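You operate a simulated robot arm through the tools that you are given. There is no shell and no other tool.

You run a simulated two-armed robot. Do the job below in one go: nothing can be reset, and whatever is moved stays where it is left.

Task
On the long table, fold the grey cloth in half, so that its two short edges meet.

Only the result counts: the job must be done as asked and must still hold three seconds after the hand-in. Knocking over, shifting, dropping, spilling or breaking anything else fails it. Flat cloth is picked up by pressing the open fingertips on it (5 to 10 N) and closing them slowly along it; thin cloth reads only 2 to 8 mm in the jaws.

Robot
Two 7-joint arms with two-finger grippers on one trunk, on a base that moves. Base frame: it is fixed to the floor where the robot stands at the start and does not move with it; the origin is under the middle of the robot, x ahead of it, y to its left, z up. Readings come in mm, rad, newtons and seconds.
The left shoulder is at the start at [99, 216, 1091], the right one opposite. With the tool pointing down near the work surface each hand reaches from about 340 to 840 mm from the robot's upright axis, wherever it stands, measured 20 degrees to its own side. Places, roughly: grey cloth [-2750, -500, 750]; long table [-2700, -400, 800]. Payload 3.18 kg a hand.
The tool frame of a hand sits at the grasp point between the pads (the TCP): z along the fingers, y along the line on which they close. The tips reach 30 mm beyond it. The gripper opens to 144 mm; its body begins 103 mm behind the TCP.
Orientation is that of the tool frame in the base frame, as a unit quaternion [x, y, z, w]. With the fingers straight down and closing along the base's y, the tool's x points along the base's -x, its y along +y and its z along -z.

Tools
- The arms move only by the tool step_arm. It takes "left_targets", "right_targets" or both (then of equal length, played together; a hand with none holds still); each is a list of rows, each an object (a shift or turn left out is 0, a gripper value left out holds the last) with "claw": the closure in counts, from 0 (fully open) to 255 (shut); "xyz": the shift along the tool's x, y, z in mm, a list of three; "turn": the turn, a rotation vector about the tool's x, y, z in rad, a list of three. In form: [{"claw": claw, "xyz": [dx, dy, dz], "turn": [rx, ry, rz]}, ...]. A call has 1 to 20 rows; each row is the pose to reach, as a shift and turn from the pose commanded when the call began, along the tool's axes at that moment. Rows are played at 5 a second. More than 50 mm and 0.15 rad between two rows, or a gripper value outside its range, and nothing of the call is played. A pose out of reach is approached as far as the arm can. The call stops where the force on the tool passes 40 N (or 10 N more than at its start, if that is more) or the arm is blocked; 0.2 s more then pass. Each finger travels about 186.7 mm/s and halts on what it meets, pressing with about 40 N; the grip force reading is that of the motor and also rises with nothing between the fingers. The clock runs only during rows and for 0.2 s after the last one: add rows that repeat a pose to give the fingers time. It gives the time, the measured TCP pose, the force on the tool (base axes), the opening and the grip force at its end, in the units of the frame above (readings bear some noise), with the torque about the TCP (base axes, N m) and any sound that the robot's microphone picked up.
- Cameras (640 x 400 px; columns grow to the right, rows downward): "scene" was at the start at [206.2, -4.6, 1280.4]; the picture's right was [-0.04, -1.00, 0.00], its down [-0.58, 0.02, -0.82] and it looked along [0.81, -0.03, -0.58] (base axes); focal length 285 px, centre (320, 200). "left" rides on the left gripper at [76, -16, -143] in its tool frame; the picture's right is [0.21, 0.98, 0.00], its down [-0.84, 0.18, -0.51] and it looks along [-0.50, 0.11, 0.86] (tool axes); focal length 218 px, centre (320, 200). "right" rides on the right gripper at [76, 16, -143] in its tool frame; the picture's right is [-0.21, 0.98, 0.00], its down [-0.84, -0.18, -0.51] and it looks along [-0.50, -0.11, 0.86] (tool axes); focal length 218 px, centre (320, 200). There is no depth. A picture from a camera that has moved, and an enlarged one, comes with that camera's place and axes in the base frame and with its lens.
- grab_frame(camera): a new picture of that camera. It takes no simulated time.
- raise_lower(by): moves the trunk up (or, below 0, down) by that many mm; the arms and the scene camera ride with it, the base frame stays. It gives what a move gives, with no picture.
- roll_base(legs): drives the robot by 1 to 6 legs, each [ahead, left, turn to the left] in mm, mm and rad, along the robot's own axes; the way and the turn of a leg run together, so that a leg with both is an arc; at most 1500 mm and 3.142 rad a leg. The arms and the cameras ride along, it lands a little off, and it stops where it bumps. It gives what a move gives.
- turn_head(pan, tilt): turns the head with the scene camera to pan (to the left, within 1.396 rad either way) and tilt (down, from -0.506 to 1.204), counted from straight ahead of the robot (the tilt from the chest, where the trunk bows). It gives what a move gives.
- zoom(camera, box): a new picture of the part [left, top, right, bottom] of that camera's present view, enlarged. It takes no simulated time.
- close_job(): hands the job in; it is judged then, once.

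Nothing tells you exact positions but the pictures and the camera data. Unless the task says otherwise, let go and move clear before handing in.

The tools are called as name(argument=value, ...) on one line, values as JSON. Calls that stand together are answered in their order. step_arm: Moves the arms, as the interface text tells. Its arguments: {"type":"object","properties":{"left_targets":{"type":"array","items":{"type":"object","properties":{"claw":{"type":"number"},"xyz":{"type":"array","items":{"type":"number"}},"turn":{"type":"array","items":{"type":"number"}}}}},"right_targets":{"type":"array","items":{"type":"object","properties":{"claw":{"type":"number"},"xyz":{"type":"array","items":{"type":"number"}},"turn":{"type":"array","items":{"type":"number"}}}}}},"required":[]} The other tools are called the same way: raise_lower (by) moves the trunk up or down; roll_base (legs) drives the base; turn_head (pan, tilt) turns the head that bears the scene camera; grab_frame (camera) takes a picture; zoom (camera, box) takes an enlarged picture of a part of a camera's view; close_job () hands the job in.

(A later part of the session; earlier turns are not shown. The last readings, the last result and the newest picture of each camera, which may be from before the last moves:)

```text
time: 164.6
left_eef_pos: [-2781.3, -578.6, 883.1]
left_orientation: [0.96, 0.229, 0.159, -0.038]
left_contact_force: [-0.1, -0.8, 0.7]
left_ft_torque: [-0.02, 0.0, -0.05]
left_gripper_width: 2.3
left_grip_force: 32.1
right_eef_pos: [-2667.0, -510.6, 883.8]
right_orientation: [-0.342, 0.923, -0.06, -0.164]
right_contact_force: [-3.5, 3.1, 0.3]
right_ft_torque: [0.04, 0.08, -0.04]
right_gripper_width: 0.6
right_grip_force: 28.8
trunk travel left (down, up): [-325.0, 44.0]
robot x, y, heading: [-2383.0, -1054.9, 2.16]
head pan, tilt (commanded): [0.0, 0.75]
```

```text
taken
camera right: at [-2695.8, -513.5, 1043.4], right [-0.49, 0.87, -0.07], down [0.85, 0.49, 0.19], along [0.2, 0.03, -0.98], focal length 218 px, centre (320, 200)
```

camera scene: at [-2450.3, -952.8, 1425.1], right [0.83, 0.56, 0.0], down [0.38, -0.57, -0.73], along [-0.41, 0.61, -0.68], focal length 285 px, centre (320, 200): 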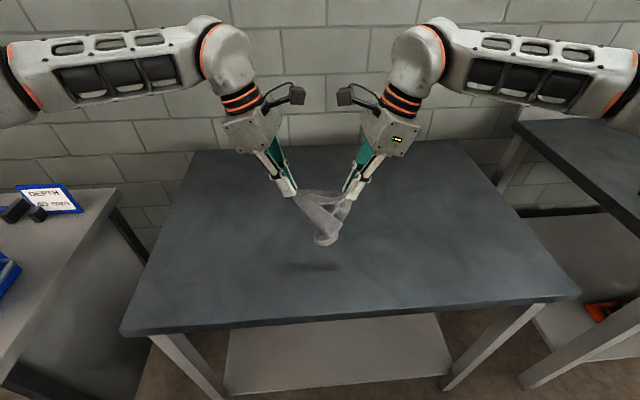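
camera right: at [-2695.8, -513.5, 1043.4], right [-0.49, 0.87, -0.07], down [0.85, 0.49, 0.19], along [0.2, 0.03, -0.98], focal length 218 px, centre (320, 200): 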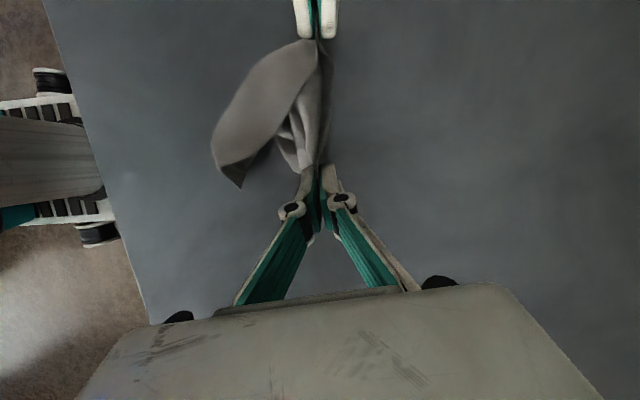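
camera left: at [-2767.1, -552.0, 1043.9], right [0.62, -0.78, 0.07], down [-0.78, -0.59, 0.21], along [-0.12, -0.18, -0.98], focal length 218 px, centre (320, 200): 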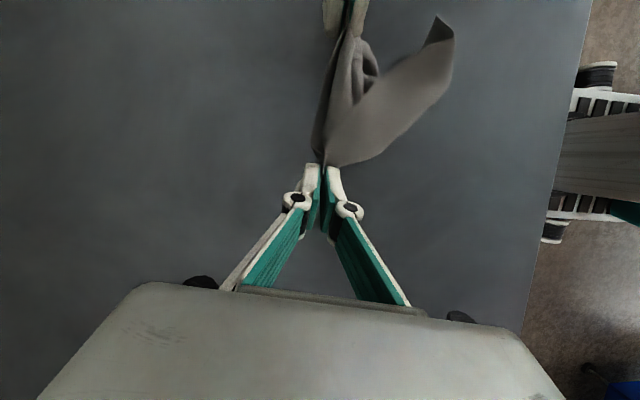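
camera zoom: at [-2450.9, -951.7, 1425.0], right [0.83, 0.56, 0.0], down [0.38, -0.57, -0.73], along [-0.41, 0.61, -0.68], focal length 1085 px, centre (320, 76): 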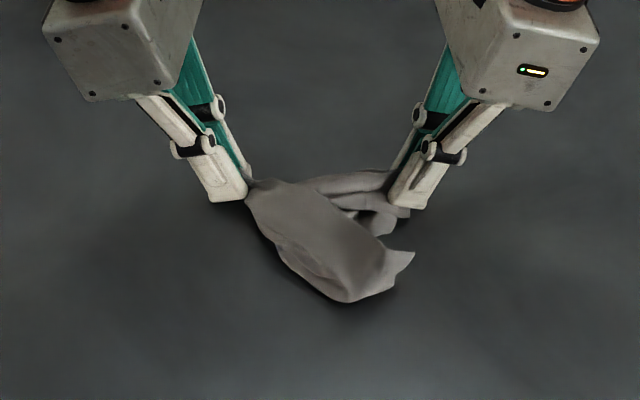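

The cloth is on the table now; I'll zoom in to read the layers.

zoom(camera="left", box=[290, 0, 470, 180])

zoom(camera="right", box=[200, 20, 360, 200])

zoom(camera="scene", box=[290, 210, 370, 270])

```text
2.22 times, centred on (380, 90) of left
camera zoom: at [-2767.1, -552.0, 1043.9], right [0.62, -0.78, 0.07], down [-0.78, -0.59, 0.21], along [-0.12, -0.18, -0.98], focal length 485 px, centre (187, 444)
```

zoom: 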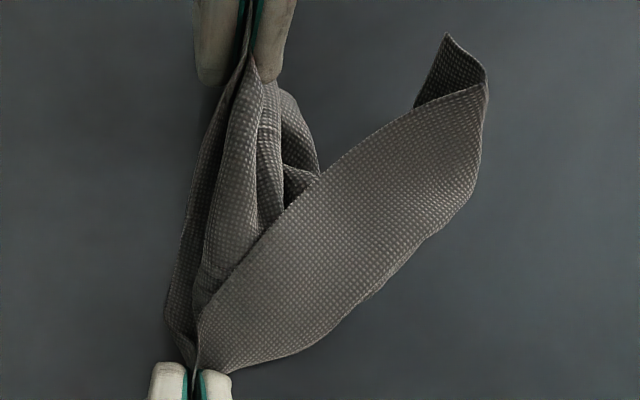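

```text
2.22 times, centred on (280, 110) of right
camera zoom: at [-2695.8, -513.5, 1043.4], right [-0.49, 0.87, -0.07], down [0.85, 0.49, 0.19], along [0.2, 0.03, -0.98], focal length 485 px, centre (409, 400)
```

zoom: 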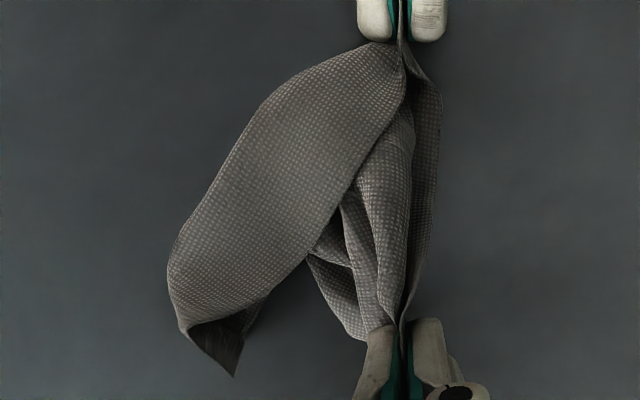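

```text
6.67 times, centred on (330, 240) of scene
camera zoom: at [-2450.9, -951.7, 1425.0], right [0.83, 0.56, 0.0], down [0.38, -0.57, -0.73], along [-0.41, 0.61, -0.68], focal length 1899 px, centre (253, -67)
```

zoom: 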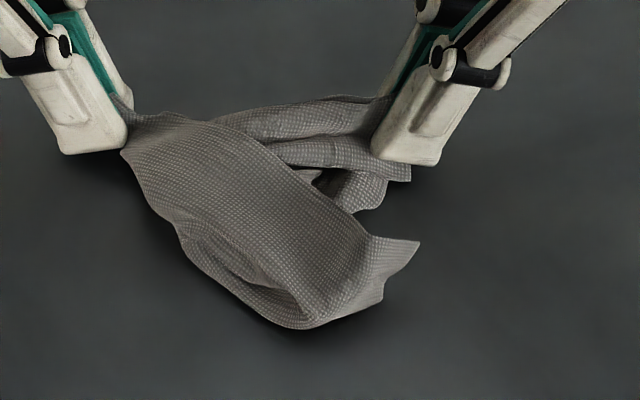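

The free edge from the far-left corner (left hand) runs straight across the top to another corner tip lying on bare table at about (565, −62). I'll let go with both hands, lift clear, and then regrasp those two ends of that edge.

step_arm(left_targets=[{"claw": 246}, {"claw": 235}, {"claw": 215}, {"claw": 185}, {"claw": 150}, {"xyz": [5, 0, -14], "claw": 150}, {"xyz": [12, 0, -36]}, {"xyz": [20, 0, -58]}], right_targets=[{"claw": 246}, {"claw": 235}, {"claw": 215}, {"claw": 185}, {"claw": 150}, {"xyz": [5, 0, -14], "claw": 150}, {"xyz": [12, 0, -36]}, {"xyz": [20, 0, -58]}])

zoom(camera="left", box=[260, 20, 440, 200])

zoom(camera="right", box=[200, 20, 380, 200])

zoom(camera="scene", box=[280, 200, 370, 270])

```text
time: 166.4
left_eef_pos: [-2780.6, -579.0, 945.9]
left_orientation: [0.96, 0.228, 0.159, -0.039]
left_contact_force: [-0.2, -0.1, 0.1]
left_ft_torque: [0.0, 0.02, 0.01]
left_gripper_width: 59.4
left_grip_force: 0.0
right_eef_pos: [-2665.6, -511.7, 948.0]
right_orientation: [-0.342, 0.923, -0.06, -0.164]
right_contact_force: [0.2, 0.5, -0.1]
right_ft_torque: [0.02, -0.01, 0.01]
right_gripper_width: 59.2
right_grip_force: 0.0
trunk travel left (down, up): [-325.0, 44.0]
robot x, y, heading: [-2382.4, -1053.1, 2.161]
head pan, tilt (commanded): [0.0, 0.75]
```

```text
2.22 times, centred on (350, 110) of left
camera zoom: at [-2766.1, -552.6, 1105.9], right [0.62, -0.78, 0.07], down [-0.78, -0.59, 0.21], along [-0.12, -0.18, -0.98], focal length 485 px, centre (253, 400)
```

zoom: 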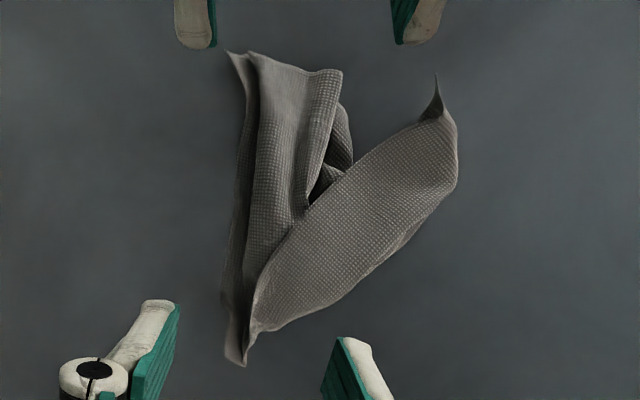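

```text
2.22 times, centred on (290, 110) of right
camera zoom: at [-2694.4, -514.3, 1105.9], right [-0.49, 0.87, -0.07], down [0.85, 0.49, 0.19], along [0.2, 0.03, -0.98], focal length 485 px, centre (387, 400)
```

zoom: 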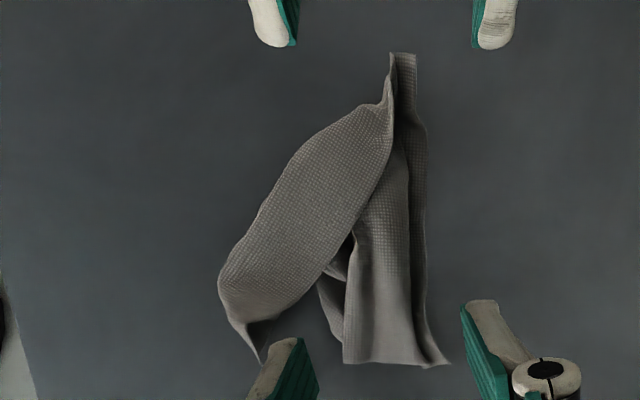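

```text
5.71 times, centred on (325, 235) of scene
camera zoom: at [-2450.4, -952.5, 1425.1], right [0.83, 0.56, 0.0], down [0.38, -0.57, -0.73], along [-0.41, 0.61, -0.68], focal length 1628 px, centre (291, 0)
```

zoom: 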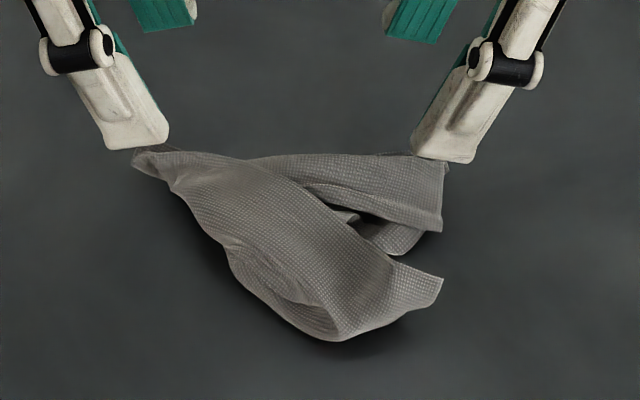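

Letting go shows a V: one arm's corner tip sticks up about 20 mm at roughly (540, −61), and flipping it toward near-left should open the V. I'll bring the right hand over that tip.

step_arm(right_targets=[{"xyz": [9.5, -31, 3], "claw": 165}, {"xyz": [19, -62, 6.5], "claw": 175}, {"xyz": [12.6, -62, 25]}, {"xyz": [8, -62, 38]}, {"xyz": [8, -62, 38]}])

zoom(camera="right", box=[240, 80, 400, 220])

zoom(camera="scene", box=[280, 200, 370, 270])

```text
time: 167.6
left_eef_pos: [-2779.6, -579.8, 946.9]
left_orientation: [0.959, 0.229, 0.16, -0.039]
left_contact_force: [0.7, -0.9, -0.7]
left_ft_torque: [0.0, 0.01, 0.03]
left_gripper_width: 59.0
left_grip_force: 0.0
right_eef_pos: [-2640.9, -572.8, 912.3]
right_orientation: [-0.343, 0.923, -0.062, -0.164]
right_contact_force: [-0.9, 0.1, -0.2]
right_ft_torque: [-0.03, 0.01, -0.02]
right_gripper_width: 45.2
right_grip_force: 0.1
trunk travel left (down, up): [-325.0, 44.0]
robot x, y, heading: [-2384.4, -1052.3, 2.16]
head pan, tilt (commanded): [0.0, 0.75]
```

```text
2.86 times, centred on (320, 150) of right
camera zoom: at [-2669.8, -574.5, 1071.6], right [-0.49, 0.87, -0.07], down [0.85, 0.49, 0.19], along [0.2, 0.03, -0.98], focal length 624 px, centre (320, 343)
```

zoom: 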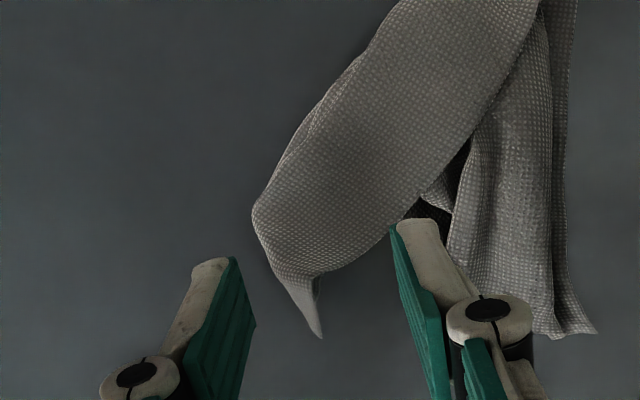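

```text
5.71 times, centred on (325, 235) of scene
camera zoom: at [-2450.8, -951.9, 1425.0], right [0.83, 0.56, 0.0], down [0.38, -0.57, -0.73], along [-0.41, 0.61, -0.68], focal length 1628 px, centre (291, 0)
```

zoom: 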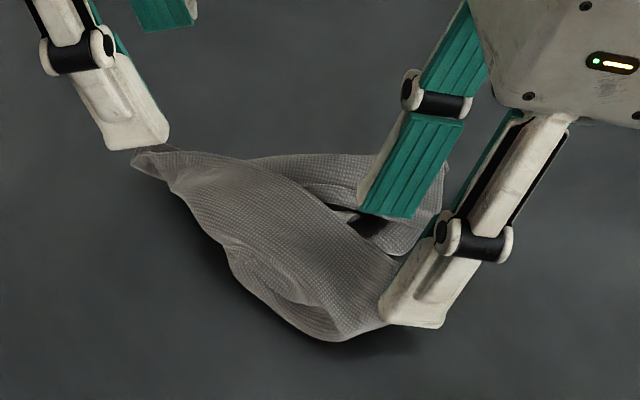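

The tip is between the open jaws. I'll go down another 24 mm and close on it.

step_arm(right_targets=[{"xyz": [-4, 0, 11.5]}, {"xyz": [-8.1, 0, 23.6]}, {"xyz": [-8.1, 0, 23.6], "claw": 190}, {"xyz": [-8.1, 0, 23.6], "claw": 205}, {"xyz": [-8.1, 0, 23.6], "claw": 218}, {"xyz": [-8.1, 0, 23.6], "claw": 230}, {"xyz": [-8.1, 0, 23.6], "claw": 240}, {"xyz": [-8.1, 0, 23.6], "claw": 247}, {"xyz": [-8.1, 0, 23.6], "claw": 252}, {"xyz": [-8.1, 0, 23.6], "claw": 252}])

zoom(camera="right", box=[240, 80, 400, 220])

```text
time: 169.8
left_eef_pos: [-2780.6, -579.1, 944.8]
left_orientation: [0.96, 0.228, 0.16, -0.039]
left_contact_force: [-0.6, -0.4, 0.6]
left_ft_torque: [-0.01, -0.06, -0.04]
left_gripper_width: 59.4
left_grip_force: 0.1
right_eef_pos: [-2640.5, -571.6, 888.2]
right_orientation: [-0.342, 0.923, -0.061, -0.163]
right_contact_force: [1.1, 0.0, -1.6]
right_ft_torque: [0.09, 0.28, -0.14]
right_gripper_width: 0.0
right_grip_force: 30.8
trunk travel left (down, up): [-325.0, 44.0]
robot x, y, heading: [-2381.7, -1053.8, 2.162]
head pan, tilt (commanded): [0.0, 0.75]
```

```text
2.86 times, centred on (320, 150) of right
camera zoom: at [-2670.3, -574.2, 1046.8], right [-0.49, 0.87, -0.07], down [0.85, 0.49, 0.19], along [0.2, 0.03, -0.98], focal length 624 px, centre (320, 343)
```

zoom: 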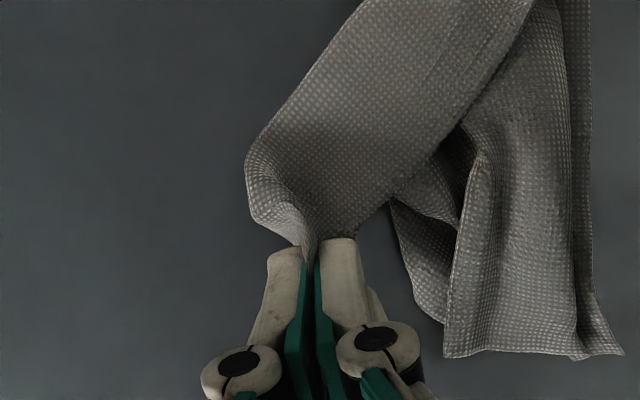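

The right hand has the tip. Now I'll take the other end of this edge again with the left hand, so that both ends of the long edge are held.

step_arm(left_targets=[{"xyz": [-7, 0, 20]}, {"xyz": [-14, 0, 40]}, {"xyz": [-19, 0, 55]}, {"xyz": [-20.5, 0, 60]}, {"xyz": [-20.5, 0, 60]}])

zoom(camera="left", box=[240, 80, 400, 220])

```text
time: 171.0
left_eef_pos: [-2781.5, -579.0, 881.3]
left_orientation: [0.96, 0.229, 0.16, -0.038]
left_contact_force: [-0.2, 0.3, 0.6]
left_ft_torque: [-0.03, -0.03, 0.01]
left_gripper_width: 59.5
left_grip_force: 0.0
right_eef_pos: [-2640.5, -572.0, 888.1]
right_orientation: [-0.342, 0.923, -0.061, -0.164]
right_contact_force: [0.5, -0.7, 1.5]
right_ft_torque: [0.02, 0.0, 0.0]
right_gripper_width: 0.0
right_grip_force: 24.7
trunk travel left (down, up): [-325.0, 44.0]
robot x, y, heading: [-2383.6, -1050.6, 2.158]
head pan, tilt (commanded): [0.0, 0.75]
```

```text
2.86 times, centred on (320, 150) of left
camera zoom: at [-2767.1, -551.9, 1041.3], right [0.62, -0.78, 0.07], down [-0.78, -0.59, 0.21], along [-0.12, -0.18, -0.98], focal length 624 px, centre (320, 343)
```

zoom: 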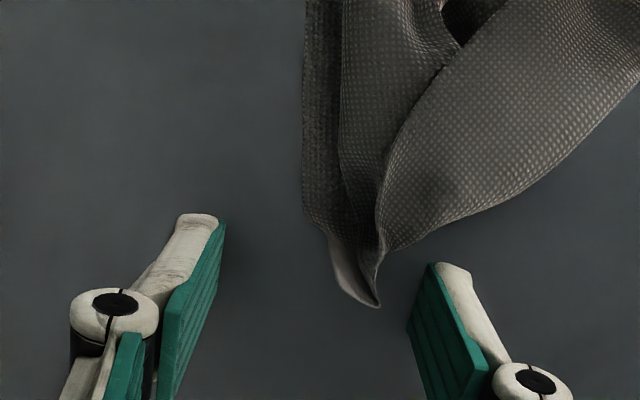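

The far-left tip lies between the left jaws. I'll shift 8 mm inward for more bite and close.

step_arm(left_targets=[{"xyz": [4, 0, 1.3]}, {"xyz": [7.6, 0, 2.6]}, {"xyz": [7.6, 0, 2.6], "claw": 170}, {"xyz": [7.6, 0, 2.6], "claw": 188}, {"xyz": [7.6, 0, 2.6], "claw": 204}, {"xyz": [7.6, 0, 2.6], "claw": 218}, {"xyz": [7.6, 0, 2.6], "claw": 230}, {"xyz": [7.6, 0, 2.6], "claw": 240}, {"xyz": [7.6, 0, 2.6], "claw": 247}, {"xyz": [7.9, 0, 1.6], "claw": 252}, {"xyz": [9, 0, -1.4], "claw": 252}, {"xyz": [12, 0, -10], "claw": 252}])

zoom(camera="left", box=[240, 60, 420, 220])

zoom(camera="scene", box=[280, 190, 370, 270])

```text
time: 173.6
left_eef_pos: [-2774.7, -576.1, 895.7]
left_orientation: [0.96, 0.229, 0.159, -0.038]
left_contact_force: [0.7, 0.2, 1.5]
left_ft_torque: [-0.02, 0.0, -0.02]
left_gripper_width: 2.3
left_grip_force: 30.0
right_eef_pos: [-2640.2, -572.8, 887.8]
right_orientation: [-0.342, 0.923, -0.063, -0.164]
right_contact_force: [0.1, 0.6, 1.3]
right_ft_torque: [0.0, -0.06, 0.03]
right_gripper_width: 3.8
right_grip_force: 43.9
trunk travel left (down, up): [-325.0, 44.0]
robot x, y, heading: [-2384.6, -1057.0, 2.162]
head pan, tilt (commanded): [0.0, 0.75]
```

```text
2.50 times, centred on (330, 140) of left
camera zoom: at [-2760.1, -548.8, 1054.7], right [0.62, -0.78, 0.07], down [-0.78, -0.59, 0.21], along [-0.12, -0.18, -0.98], focal length 546 px, centre (295, 350)
```

zoom: 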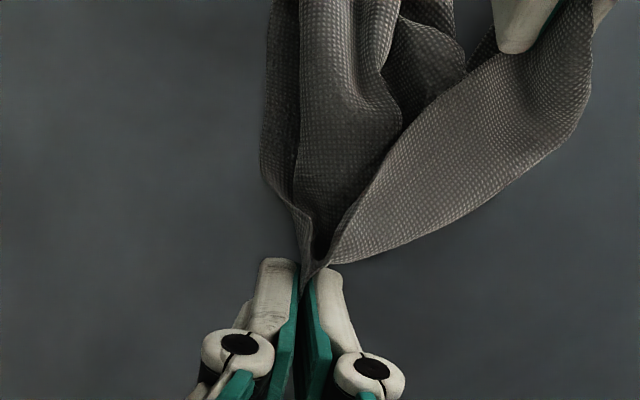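

```text
5.00 times, centred on (325, 230) of scene
camera zoom: at [-2450.6, -952.0, 1425.0], right [0.83, 0.56, 0.0], down [0.38, -0.57, -0.73], along [-0.41, 0.61, -0.68], focal length 1424 px, centre (295, 50)
```

zoom: 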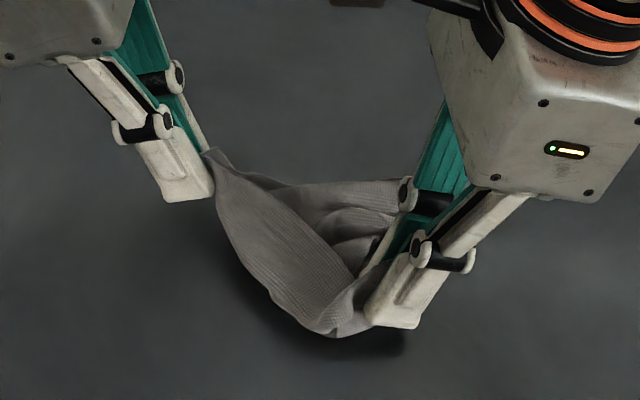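

Both ends of the long edge are held. I'll lift both hands together, bringing them level and slightly apart so the cloth hangs from this edge.

step_arm(left_targets=[{"xyz": [6.2, 5.7, -19.7]}, {"xyz": [12.3, 11.5, -39.4]}, {"xyz": [18.5, 17.2, -59.1]}, {"xyz": [24.6, 23, -78.8]}, {"xyz": [30.8, 28.7, -98.5]}, {"xyz": [36.9, 34.4, -118.2]}, {"xyz": [43.1, 40.2, -137.9]}, {"xyz": [49.2, 45.9, -157.6]}], right_targets=[{"xyz": [4.3, 2.8, -21.3]}, {"xyz": [8.5, 5.6, -42.5]}, {"xyz": [12.8, 8.4, -63.8]}, {"xyz": [17, 11.2, -85]}, {"xyz": [21.3, 14, -106.3]}, {"xyz": [25.5, 16.8, -127.6]}, {"xyz": [29.8, 19.6, -148.8]}, {"xyz": [34, 22.4, -170.1]}])

zoom(camera="scene", box=[250, 150, 390, 270])

zoom(camera="left", box=[240, 0, 420, 180])

zoom(camera="right", box=[220, 0, 400, 180])

```text
time: 175.4
left_eef_pos: [-2757.2, -619.3, 1060.1]
left_orientation: [0.96, 0.228, 0.16, -0.038]
left_contact_force: [-0.9, 0.4, 1.5]
left_ft_torque: [0.04, 0.02, 0.0]
left_gripper_width: 0.2
left_grip_force: 32.7
right_eef_pos: [-2636.3, -538.7, 1060.8]
right_orientation: [-0.342, 0.923, -0.061, -0.165]
right_contact_force: [-0.6, -0.2, -0.2]
right_ft_torque: [-0.01, -0.08, 0.0]
right_gripper_width: 6.7
right_grip_force: 41.0
trunk travel left (down, up): [-325.0, 44.0]
robot x, y, heading: [-2384.3, -1055.5, 2.165]
head pan, tilt (commanded): [0.0, 0.75]
```

```text
3.33 times, centred on (320, 210) of scene
camera zoom: at [-2450.5, -952.6, 1425.1], right [0.83, 0.56, 0.0], down [0.38, -0.57, -0.73], along [-0.41, 0.61, -0.68], focal length 950 px, centre (320, 167)
```

zoom: 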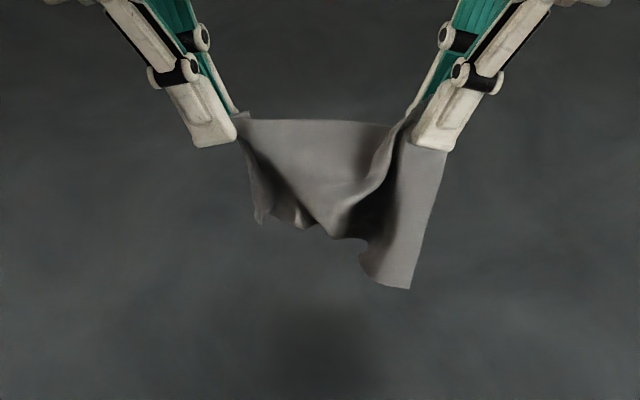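

```text
2.22 times, centred on (330, 90) of left
camera zoom: at [-2743.0, -592.8, 1220.3], right [0.62, -0.78, 0.07], down [-0.78, -0.59, 0.21], along [-0.12, -0.18, -0.98], focal length 485 px, centre (298, 444)
```

zoom: 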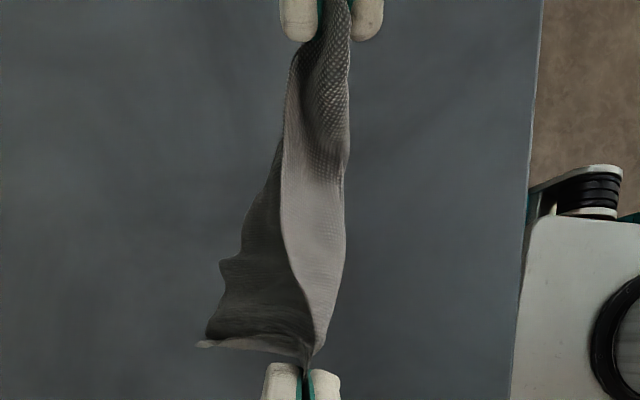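

```text
2.22 times, centred on (310, 90) of right
camera zoom: at [-2664.9, -541.0, 1219.2], right [-0.49, 0.87, -0.07], down [0.85, 0.49, 0.19], along [0.2, 0.03, -0.98], focal length 485 px, centre (342, 444)
```

zoom: 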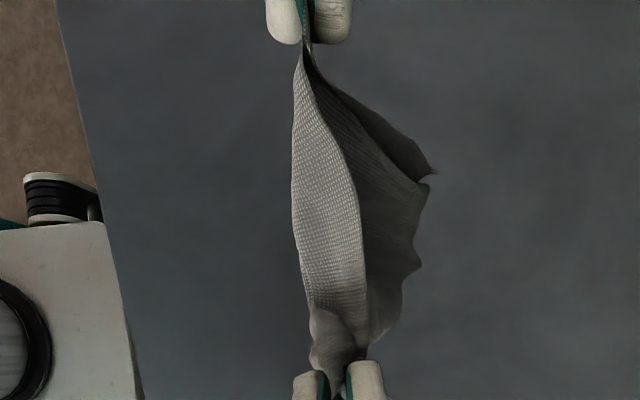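

Excellent: the cloth has opened and hangs as a sheet from its long edge. I'll spread the hands slightly to tighten the edge and check the shape.

step_arm(left_targets=[{"xyz": [-4.7, 0, -1.6]}, {"xyz": [-9.5, 0, -3.2]}, {"xyz": [-14.2, 0, -4.9]}], right_targets=[{"xyz": [-4.7, 0, -1.6]}, {"xyz": [-9.5, 0, -3.2]}, {"xyz": [-14.2, 0, -4.9]}])

zoom(camera="scene", box=[250, 150, 390, 270])

```text
time: 176.2
left_eef_pos: [-2771.2, -624.7, 1060.9]
left_orientation: [0.959, 0.229, 0.16, -0.04]
left_contact_force: [-0.2, -0.2, -0.1]
left_ft_torque: [0.05, 0.02, 0.04]
left_gripper_width: 0.0
left_grip_force: 32.3
right_eef_pos: [-2624.1, -529.9, 1058.6]
right_orientation: [-0.342, 0.923, -0.062, -0.163]
right_contact_force: [-0.3, -1.0, -4.4]
right_ft_torque: [-0.18, 0.08, 0.0]
right_gripper_width: 0.1
right_grip_force: 26.1
trunk travel left (down, up): [-325.0, 44.0]
robot x, y, heading: [-2381.2, -1051.7, 2.161]
head pan, tilt (commanded): [0.0, 0.75]
```

```text
3.33 times, centred on (320, 210) of scene
camera zoom: at [-2450.4, -952.2, 1425.0], right [0.83, 0.56, 0.0], down [0.38, -0.57, -0.73], along [-0.41, 0.61, -0.68], focal length 950 px, centre (320, 167)
```

zoom: 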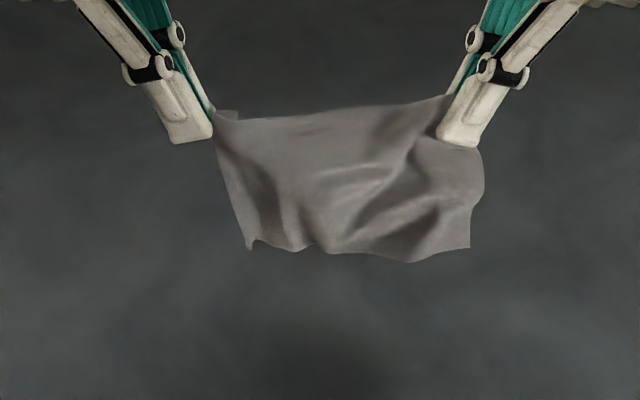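

The cloth now hangs as a clean rectangle. I'll lay it flat by touching the lower edge to the table near me and lowering the hands while moving them away.

step_arm(left_targets=[{"xyz": [-1.4, 21.8, 12.2]}, {"xyz": [-3.1, 43.7, 25.4]}, {"xyz": [-5.6, 64.5, 40.4]}, {"xyz": [-10.2, 57.6, 51.5]}, {"xyz": [-16.2, 45.7, 64.2]}, {"xyz": [-23.2, 29.8, 78.8]}, {"xyz": [-30.7, 9.9, 93.1]}, {"xyz": [-38.3, -11.9, 107.3]}, {"xyz": [-46, -33.8, 121.7]}, {"xyz": [-53.7, -55.6, 135.9]}, {"xyz": [-60.9, -73.5, 150.4]}, {"xyz": [-66.1, -84.4, 161.3]}], right_targets=[{"xyz": [-1.4, -21.8, 12.2]}, {"xyz": [-3.1, -43.7, 25.4]}, {"xyz": [-5.6, -64.5, 40.4]}, {"xyz": [-10.2, -57.6, 51.5]}, {"xyz": [-16.2, -45.7, 64.2]}, {"xyz": [-23.2, -29.8, 78.8]}, {"xyz": [-30.7, -9.9, 93.1]}, {"xyz": [-38.3, 11.9, 107.3]}, {"xyz": [-46, 33.8, 121.7]}, {"xyz": [-53.7, 55.6, 135.9]}, {"xyz": [-60.9, 73.5, 150.4]}, {"xyz": [-66.1, 84.4, 161.3]}])

zoom(camera="scene", box=[250, 170, 390, 275])

zoom(camera="left", box=[240, 0, 480, 180])

zoom(camera="right", box=[160, 0, 400, 180])

```text
time: 178.8
left_eef_pos: [-2817.8, -552.9, 886.2]
left_orientation: [0.959, 0.229, 0.159, -0.039]
left_contact_force: [-0.6, 0.4, 0.5]
left_ft_torque: [0.02, -0.04, -0.02]
left_gripper_width: 0.1
left_grip_force: 32.4
right_eef_pos: [-2675.0, -458.9, 885.2]
right_orientation: [-0.342, 0.923, -0.06, -0.164]
right_contact_force: [0.3, -2.8, 4.0]
right_ft_torque: [-0.49, -0.55, 0.27]
right_gripper_width: 2.3
right_grip_force: 30.5
trunk travel left (down, up): [-325.0, 44.0]
robot x, y, heading: [-2382.0, -1050.7, 2.157]
head pan, tilt (commanded): [0.0, 0.75]
```

```text
3.81 times, centred on (320, 222) of scene
camera zoom: at [-2450.7, -951.7, 1425.0], right [0.83, 0.56, 0.0], down [0.38, -0.57, -0.73], along [-0.41, 0.61, -0.68], focal length 1085 px, centre (320, 114)
```

zoom: 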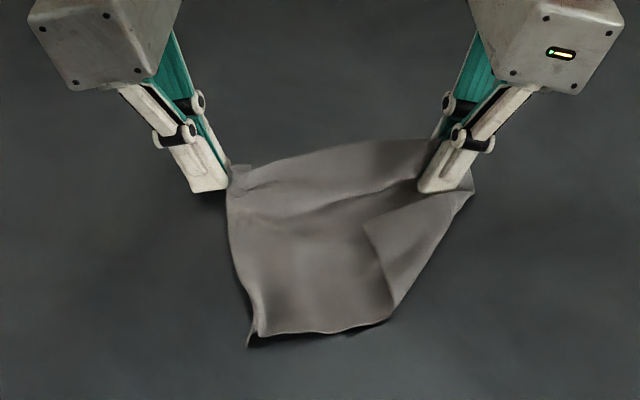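

```text
2.22 times, centred on (360, 90) of left
camera zoom: at [-2803.4, -526.5, 1045.2], right [0.62, -0.78, 0.07], down [-0.78, -0.59, 0.21], along [-0.12, -0.18, -0.98], focal length 485 px, centre (231, 444)
```

zoom: 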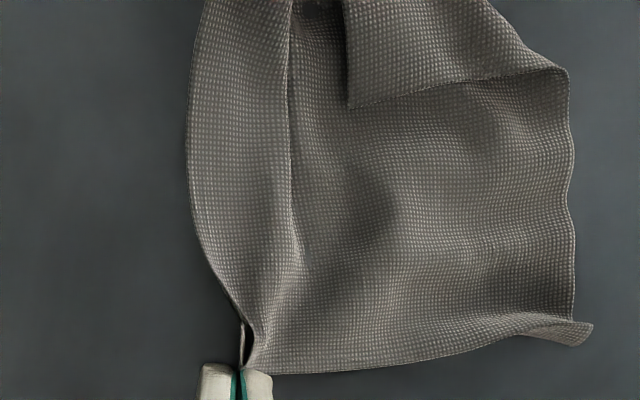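

```text
2.22 times, centred on (280, 90) of right
camera zoom: at [-2702.8, -461.2, 1043.8], right [-0.49, 0.87, -0.07], down [0.85, 0.49, 0.19], along [0.2, 0.03, -0.98], focal length 485 px, centre (409, 444)
```

zoom: 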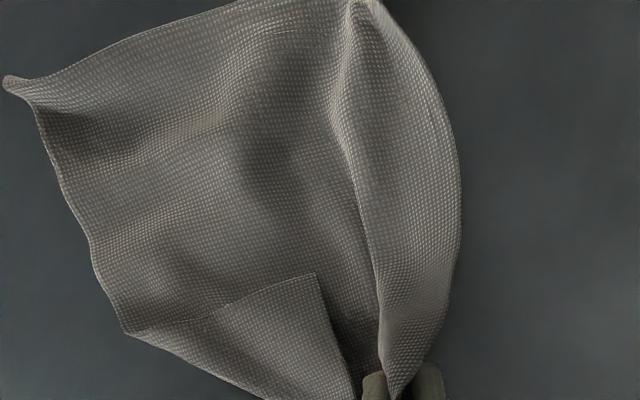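

Very good: the cloth now lies nearly flat, with only the near-right corner folded over on top. I'll release both hands gently and lift clear.

step_arm(left_targets=[{"claw": 246}, {"claw": 238}, {"claw": 226}, {"claw": 210}, {"claw": 185}, {"claw": 150}, {"xyz": [2, 0, -6], "claw": 120}, {"xyz": [7, 0, -20]}, {"xyz": [14, 0, -42]}, {"xyz": [22, 0, -66]}], right_targets=[{"claw": 246}, {"claw": 238}, {"claw": 226}, {"claw": 210}, {"claw": 185}, {"claw": 150}, {"xyz": [2, 0, -6], "claw": 120}, {"xyz": [7, 0, -20]}, {"xyz": [14, 0, -42]}, {"xyz": [22, 0, -66]}])

zoom(camera="scene", box=[250, 170, 390, 275])

grab_frame(camera="left")

grab_frame(camera="right")

```text
time: 181.0
left_eef_pos: [-2819.0, -554.6, 955.5]
left_orientation: [0.96, 0.227, 0.16, -0.039]
left_contact_force: [0.0, 0.1, 0.5]
left_ft_torque: [0.01, 0.02, -0.01]
left_gripper_width: 76.4
left_grip_force: 0.0
right_eef_pos: [-2673.1, -458.5, 954.8]
right_orientation: [-0.342, 0.923, -0.061, -0.163]
right_contact_force: [-0.3, -0.3, 0.2]
right_ft_torque: [0.04, 0.0, 0.02]
right_gripper_width: 76.3
right_grip_force: 0.1
trunk travel left (down, up): [-325.0, 44.0]
robot x, y, heading: [-2385.9, -1051.3, 2.161]
head pan, tilt (commanded): [0.0, 0.75]
```

```text
3.81 times, centred on (320, 222) of scene
camera zoom: at [-2450.3, -952.5, 1425.1], right [0.83, 0.56, 0.0], down [0.38, -0.57, -0.73], along [-0.41, 0.61, -0.68], focal length 1085 px, centre (320, 114)
```

zoom: 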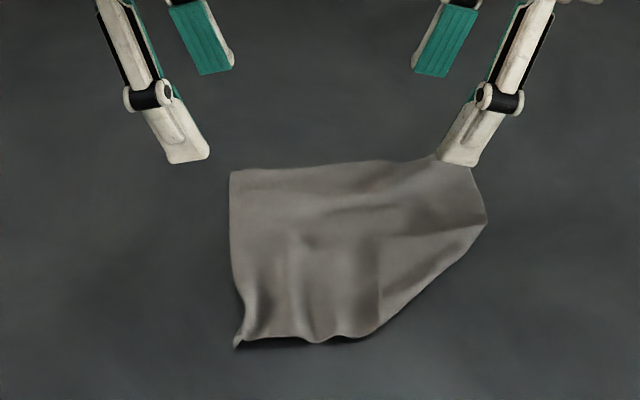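

```text
taken
camera left: at [-2804.1, -528.3, 1115.8], right [0.62, -0.78, 0.07], down [-0.78, -0.59, 0.21], along [-0.12, -0.18, -0.98], focal length 218 px, centre (320, 200)
```

left: 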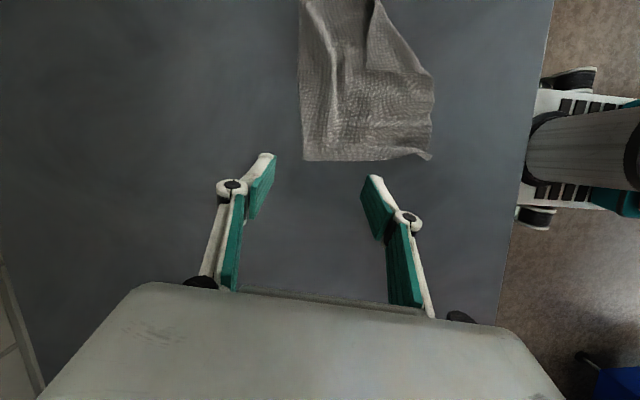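

```text
taken
camera right: at [-2701.2, -461.2, 1113.6], right [-0.49, 0.87, -0.07], down [0.85, 0.49, 0.19], along [0.2, 0.03, -0.98], focal length 218 px, centre (320, 200)
```

right: 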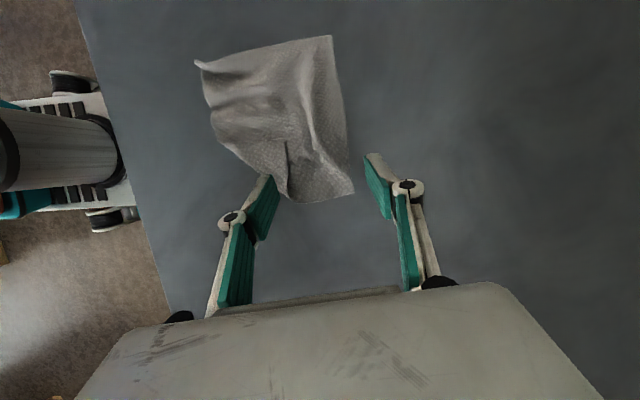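

The corners are out and the cloth lies open, with the near-right corner still folded over. I'll zoom in from both wrist cameras to locate that folded corner.

zoom(camera="right", box=[180, 20, 380, 220])

zoom(camera="left", box=[260, 0, 460, 180])

zoom(camera="scene", box=[290, 200, 370, 265])

```text
2.00 times, centred on (280, 120) of right
camera zoom: at [-2701.2, -461.2, 1113.6], right [-0.49, 0.87, -0.07], down [0.85, 0.49, 0.19], along [0.2, 0.03, -0.98], focal length 436 px, centre (400, 360)
```

zoom: 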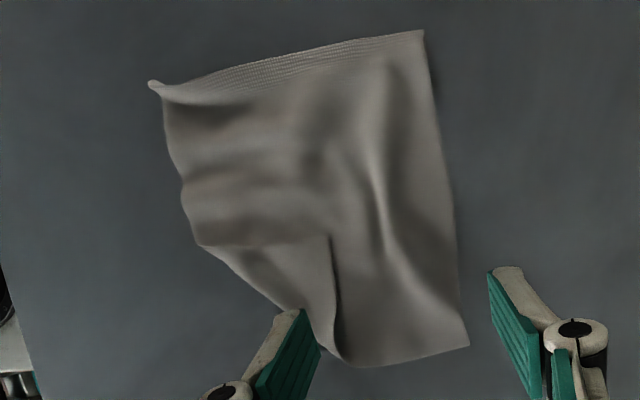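

```text
2.22 times, centred on (360, 90) of left
camera zoom: at [-2804.1, -528.3, 1115.8], right [0.62, -0.78, 0.07], down [-0.78, -0.59, 0.21], along [-0.12, -0.18, -0.98], focal length 485 px, centre (231, 444)
```

zoom: 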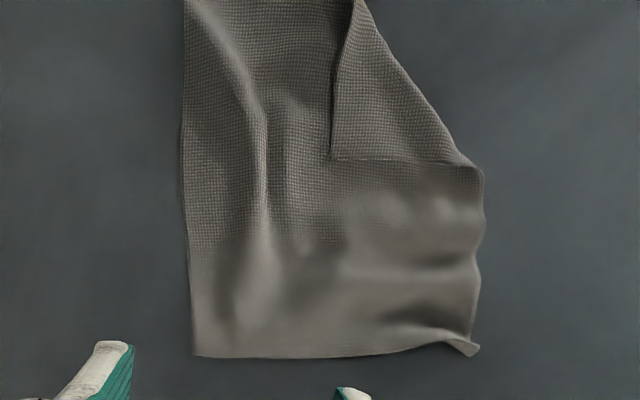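

```text
6.15 times, centred on (330, 232) of scene
camera zoom: at [-2450.3, -952.5, 1425.1], right [0.83, 0.56, 0.0], down [0.38, -0.57, -0.73], along [-0.41, 0.61, -0.68], focal length 1753 px, centre (258, 0)
```

zoom: 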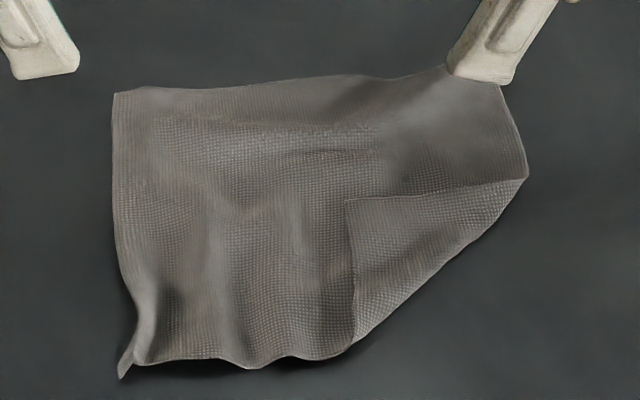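

The cloth lies open with corners at about far-left (673, 67), near-left (520, 52) and far-right (678, −109); the near-right corner is folded on top with its tip at (605, −37). I'll bring the right hand over that tip, upright and turned diagonally.

step_arm(right_targets=[{"xyz": [5.2, -8.5, 5], "turn": [0.0183, -0.053, -0.11], "claw": 160}, {"xyz": [10.4, -17, 14], "turn": [0.0366, -0.1059, -0.22], "claw": 190}, {"xyz": [15.7, -25.4, 24], "turn": [0.0549, -0.1589, -0.33], "claw": 202}, {"xyz": [20.9, -33.8, 36], "turn": [0.0731, -0.2119, -0.439]}, {"xyz": [26.1, -42.3, 50], "turn": [0.0914, -0.2648, -0.549]}, {"xyz": [31.3, -50.7, 63.6], "turn": [0.1097, -0.3178, -0.659]}, {"xyz": [31.3, -50.7, 63.6], "turn": [0.1097, -0.3178, -0.659]}])

zoom(camera="right", box=[224, 80, 416, 230])

```text
time: 182.6
left_eef_pos: [-2819.2, -554.5, 955.9]
left_orientation: [0.96, 0.228, 0.16, -0.038]
left_contact_force: [-0.2, 0.7, -0.4]
left_ft_torque: [-0.01, -0.01, -0.01]
left_gripper_width: 76.4
left_grip_force: 0.1
right_eef_pos: [-2679.1, -530.2, 905.7]
right_orientation: [-0.635, 0.772, -0.001, -0.01]
right_contact_force: [0.4, 0.1, -0.2]
right_ft_torque: [0.04, 0.0, -0.01]
right_gripper_width: 30.0
right_grip_force: 0.0
trunk travel left (down, up): [-325.0, 44.0]
robot x, y, heading: [-2384.0, -1052.5, 2.162]
head pan, tilt (commanded): [0.0, 0.75]
```

```text
2.67 times, centred on (320, 155) of right
camera zoom: at [-2708.0, -600.3, 1048.0], right [-0.92, 0.39, 0.01], down [0.35, 0.8, 0.49], along [0.19, 0.45, -0.87], focal length 582 px, centre (320, 320)
```

zoom: 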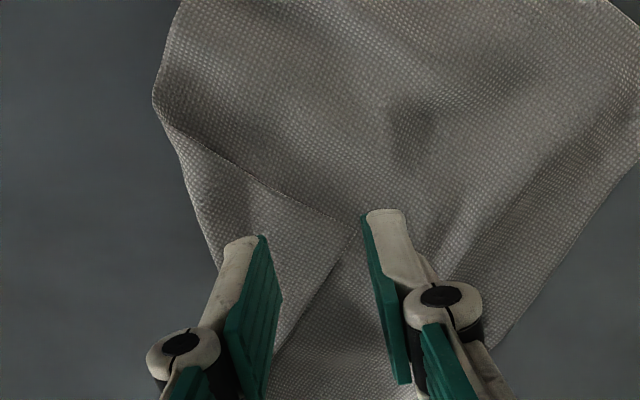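

The folded tip sits between the jaws. I'll lower to light contact.

step_arm(right_targets=[{"xyz": [0, 2, 8]}, {"xyz": [0, 2, 15]}, {"xyz": [0, 2, 20]}, {"xyz": [0, 2, 22]}, {"xyz": [0, 2, 22]}])

zoom(camera="right", box=[224, 80, 416, 230])

```text
time: 183.8
left_eef_pos: [-2818.8, -553.8, 956.2]
left_orientation: [0.959, 0.229, 0.16, -0.039]
left_contact_force: [0.0, -0.6, -0.1]
left_ft_torque: [0.01, -0.03, 0.01]
left_gripper_width: 76.1
left_grip_force: 0.1
right_eef_pos: [-2681.1, -530.3, 883.0]
right_orientation: [-0.635, 0.772, -0.002, -0.011]
right_contact_force: [-0.7, -0.1, 0.1]
right_ft_torque: [-0.03, 0.03, -0.02]
right_gripper_width: 29.8
right_grip_force: 0.0
trunk travel left (down, up): [-325.0, 44.0]
robot x, y, heading: [-2385.6, -1053.2, 2.16]
head pan, tilt (commanded): [0.0, 0.75]
```

```text
2.67 times, centred on (320, 155) of right
camera zoom: at [-2710.6, -599.7, 1026.2], right [-0.92, 0.39, 0.01], down [0.35, 0.8, 0.49], along [0.19, 0.45, -0.87], focal length 582 px, centre (320, 320)
```

zoom: 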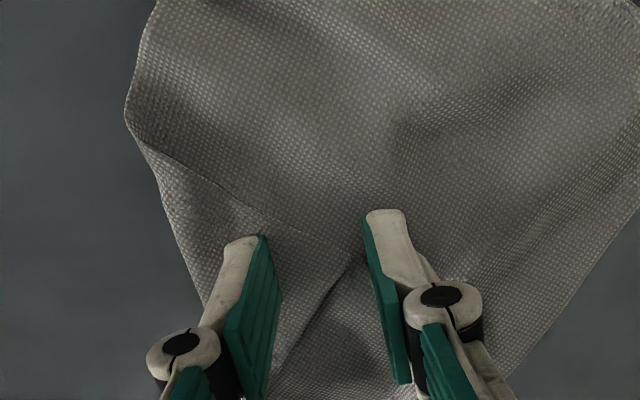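

step_arm(right_targets=[{"xyz": [0, 0, 0.8]}, {"xyz": [0, 0, 1.6]}, {"xyz": [0, 0, 1.6]}])

```text
time: 184.6
left_eef_pos: [-2819.0, -554.8, 955.6]
left_orientation: [0.96, 0.228, 0.16, -0.038]
left_contact_force: [0.4, -0.6, -0.6]
left_ft_torque: [0.03, 0.0, 0.01]
left_gripper_width: 76.1
left_grip_force: 0.1
right_eef_pos: [-2681.4, -530.2, 881.6]
right_orientation: [-0.635, 0.773, -0.001, -0.011]
right_contact_force: [-0.3, -0.2, -0.8]
right_ft_torque: [0.05, 0.02, -0.04]
right_gripper_width: 29.7
right_grip_force: 0.0
trunk travel left (down, up): [-325.0, 44.0]
robot x, y, heading: [-2379.6, -1053.6, 2.165]
head pan, tilt (commanded): [0.0, 0.75]
```

step_arm(right_targets=[{"xyz": [0, 0, 0.8]}, {"xyz": [0, 0, 1.4]}, {"xyz": [0, 0, 1.4]}])

```text
time: 185.4
left_eef_pos: [-2820.2, -554.3, 955.2]
left_orientation: [0.96, 0.228, 0.159, -0.039]
left_contact_force: [-0.9, -0.4, 0.0]
left_ft_torque: [-0.03, 0.0, -0.01]
left_gripper_width: 76.3
left_grip_force: 0.1
right_eef_pos: [-2681.6, -530.8, 881.3]
right_orientation: [-0.635, 0.773, -0.001, -0.012]
right_contact_force: [0.8, 0.3, 4.3]
right_ft_torque: [-0.01, -0.13, 0.02]
right_gripper_width: 29.8
right_grip_force: 0.0
trunk travel left (down, up): [-325.0, 44.0]
robot x, y, heading: [-2382.4, -1053.5, 2.16]
head pan, tilt (commanded): [0.0, 0.75]
```

Contact at 4.3 N. I'll close partway and check what the fingers gather.

step_arm(right_targets=[{"claw": 206}, {"claw": 210}, {"claw": 214}, {"claw": 218}, {"claw": 222}, {"claw": 226}, {"claw": 230}, {"claw": 234}])

zoom(camera="right", box=[224, 80, 416, 230])

```text
time: 187.2
left_eef_pos: [-2819.8, -555.4, 955.5]
left_orientation: [0.96, 0.229, 0.16, -0.039]
left_contact_force: [0.7, -0.6, -0.4]
left_ft_torque: [-0.01, 0.02, 0.03]
left_gripper_width: 76.3
left_grip_force: 0.0
right_eef_pos: [-2681.7, -530.4, 881.0]
right_orientation: [-0.635, 0.772, -0.001, -0.011]
right_contact_force: [-0.5, 0.4, 1.1]
right_ft_torque: [-0.02, 0.01, -0.02]
right_gripper_width: 11.9
right_grip_force: 0.0
trunk travel left (down, up): [-325.0, 44.0]
robot x, y, heading: [-2381.0, -1055.2, 2.165]
head pan, tilt (commanded): [0.0, 0.75]
```

```text
2.67 times, centred on (320, 155) of right
camera zoom: at [-2710.8, -600.2, 1023.0], right [-0.92, 0.39, 0.01], down [0.35, 0.8, 0.49], along [0.19, 0.45, -0.87], focal length 582 px, centre (320, 320)
```

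zoom: 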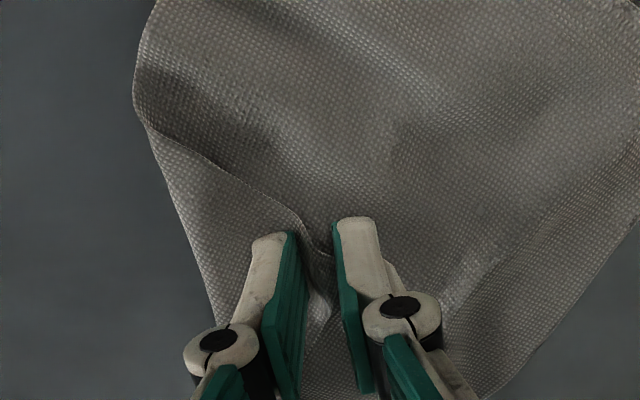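

The flap's edge is rising between the fingers as hoped. I'll clamp and lift.

step_arm(right_targets=[{"claw": 238}, {"claw": 242}, {"claw": 246}, {"claw": 250}, {"xyz": [0, 0, -1], "claw": 252}, {"xyz": [0, 0, -5], "claw": 252}, {"xyz": [0, 0, -12], "claw": 252}, {"xyz": [0, 0, -20], "claw": 252}, {"xyz": [0, 0, -30], "claw": 252}])

zoom(camera="right", box=[224, 80, 416, 230])

zoom(camera="scene", box=[280, 190, 370, 265])

```text
time: 189.2
left_eef_pos: [-2819.6, -554.9, 956.5]
left_orientation: [0.959, 0.229, 0.159, -0.038]
left_contact_force: [0.7, 0.6, -0.9]
left_ft_torque: [0.01, 0.02, -0.02]
left_gripper_width: 76.0
left_grip_force: 0.1
right_eef_pos: [-2681.9, -531.1, 910.3]
right_orientation: [-0.635, 0.772, 0.0, -0.011]
right_contact_force: [-0.4, 8.2, 8.2]
right_ft_torque: [0.06, 0.06, -0.02]
right_gripper_width: 0.0
right_grip_force: 25.6
trunk travel left (down, up): [-325.0, 44.0]
robot x, y, heading: [-2381.7, -1053.5, 2.162]
head pan, tilt (commanded): [0.0, 0.75]
```

```text
2.67 times, centred on (320, 155) of right
camera zoom: at [-2710.3, -600.1, 1053.6], right [-0.92, 0.39, 0.01], down [0.35, 0.8, 0.49], along [0.19, 0.45, -0.87], focal length 582 px, centre (320, 320)
```

zoom: 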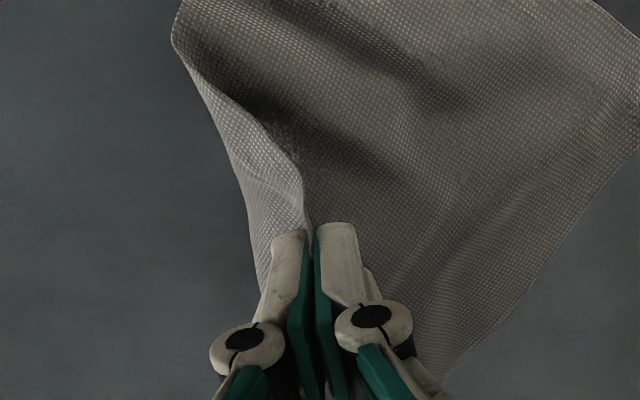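

```text
5.33 times, centred on (325, 228) of scene
camera zoom: at [-2450.6, -952.1, 1425.0], right [0.83, 0.56, 0.0], down [0.38, -0.57, -0.73], along [-0.41, 0.61, -0.68], focal length 1520 px, centre (293, 53)
```

zoom: 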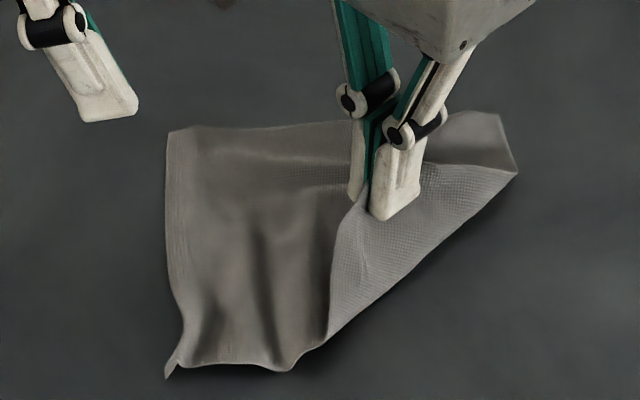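

The near-right tip is held and lifted. I'll carry it over to the near-right and set it down there.

step_arm(right_targets=[{"xyz": [-4, -14, -12]}, {"xyz": [-9, -30, -20]}, {"xyz": [-14, -48, -22]}, {"xyz": [-19, -66, -18]}, {"xyz": [-24, -84, -8]}, {"xyz": [-29, -98, 6]}, {"xyz": [-32, -107, 18]}, {"xyz": [-32, -107, 25]}])

zoom(camera="scene", box=[270, 190, 390, 275])

zoom(camera="right", box=[224, 40, 440, 230])

```text
time: 191.0
left_eef_pos: [-2820.0, -555.6, 955.7]
left_orientation: [0.959, 0.229, 0.16, -0.038]
left_contact_force: [-0.3, 0.0, 0.1]
left_ft_torque: [-0.01, -0.02, -0.01]
left_gripper_width: 76.2
left_grip_force: 0.1
right_eef_pos: [-2568.8, -520.7, 882.3]
right_orientation: [-0.634, 0.773, -0.001, -0.011]
right_contact_force: [0.6, 0.2, -2.1]
right_ft_torque: [-0.02, 0.13, 0.01]
right_gripper_width: 7.0
right_grip_force: 39.2
trunk travel left (down, up): [-325.0, 44.0]
robot x, y, heading: [-2379.5, -1052.0, 2.159]
head pan, tilt (commanded): [0.0, 0.75]
```

```text
4.71 times, centred on (330, 232) of scene
camera zoom: at [-2451.0, -951.9, 1425.0], right [0.83, 0.56, 0.0], down [0.38, -0.57, -0.73], along [-0.41, 0.61, -0.68], focal length 1341 px, centre (273, 47)
```

zoom: 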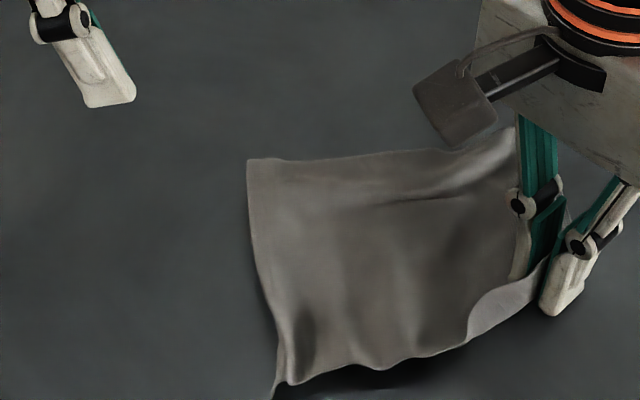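

```text
2.11 times, centred on (332, 135) of right
camera zoom: at [-2599.3, -589.6, 1025.5], right [-0.92, 0.4, 0.01], down [0.35, 0.8, 0.49], along [0.19, 0.45, -0.87], focal length 460 px, centre (295, 337)
```

zoom: 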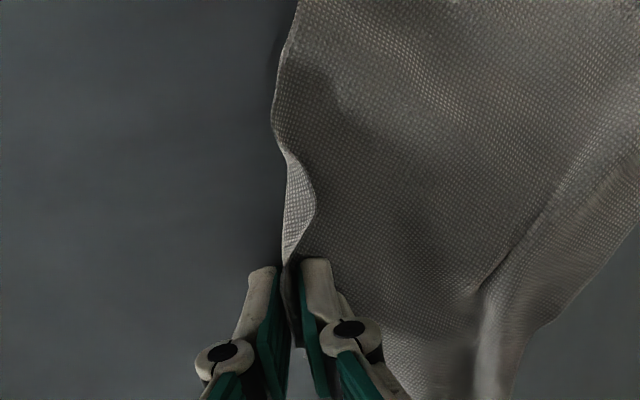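

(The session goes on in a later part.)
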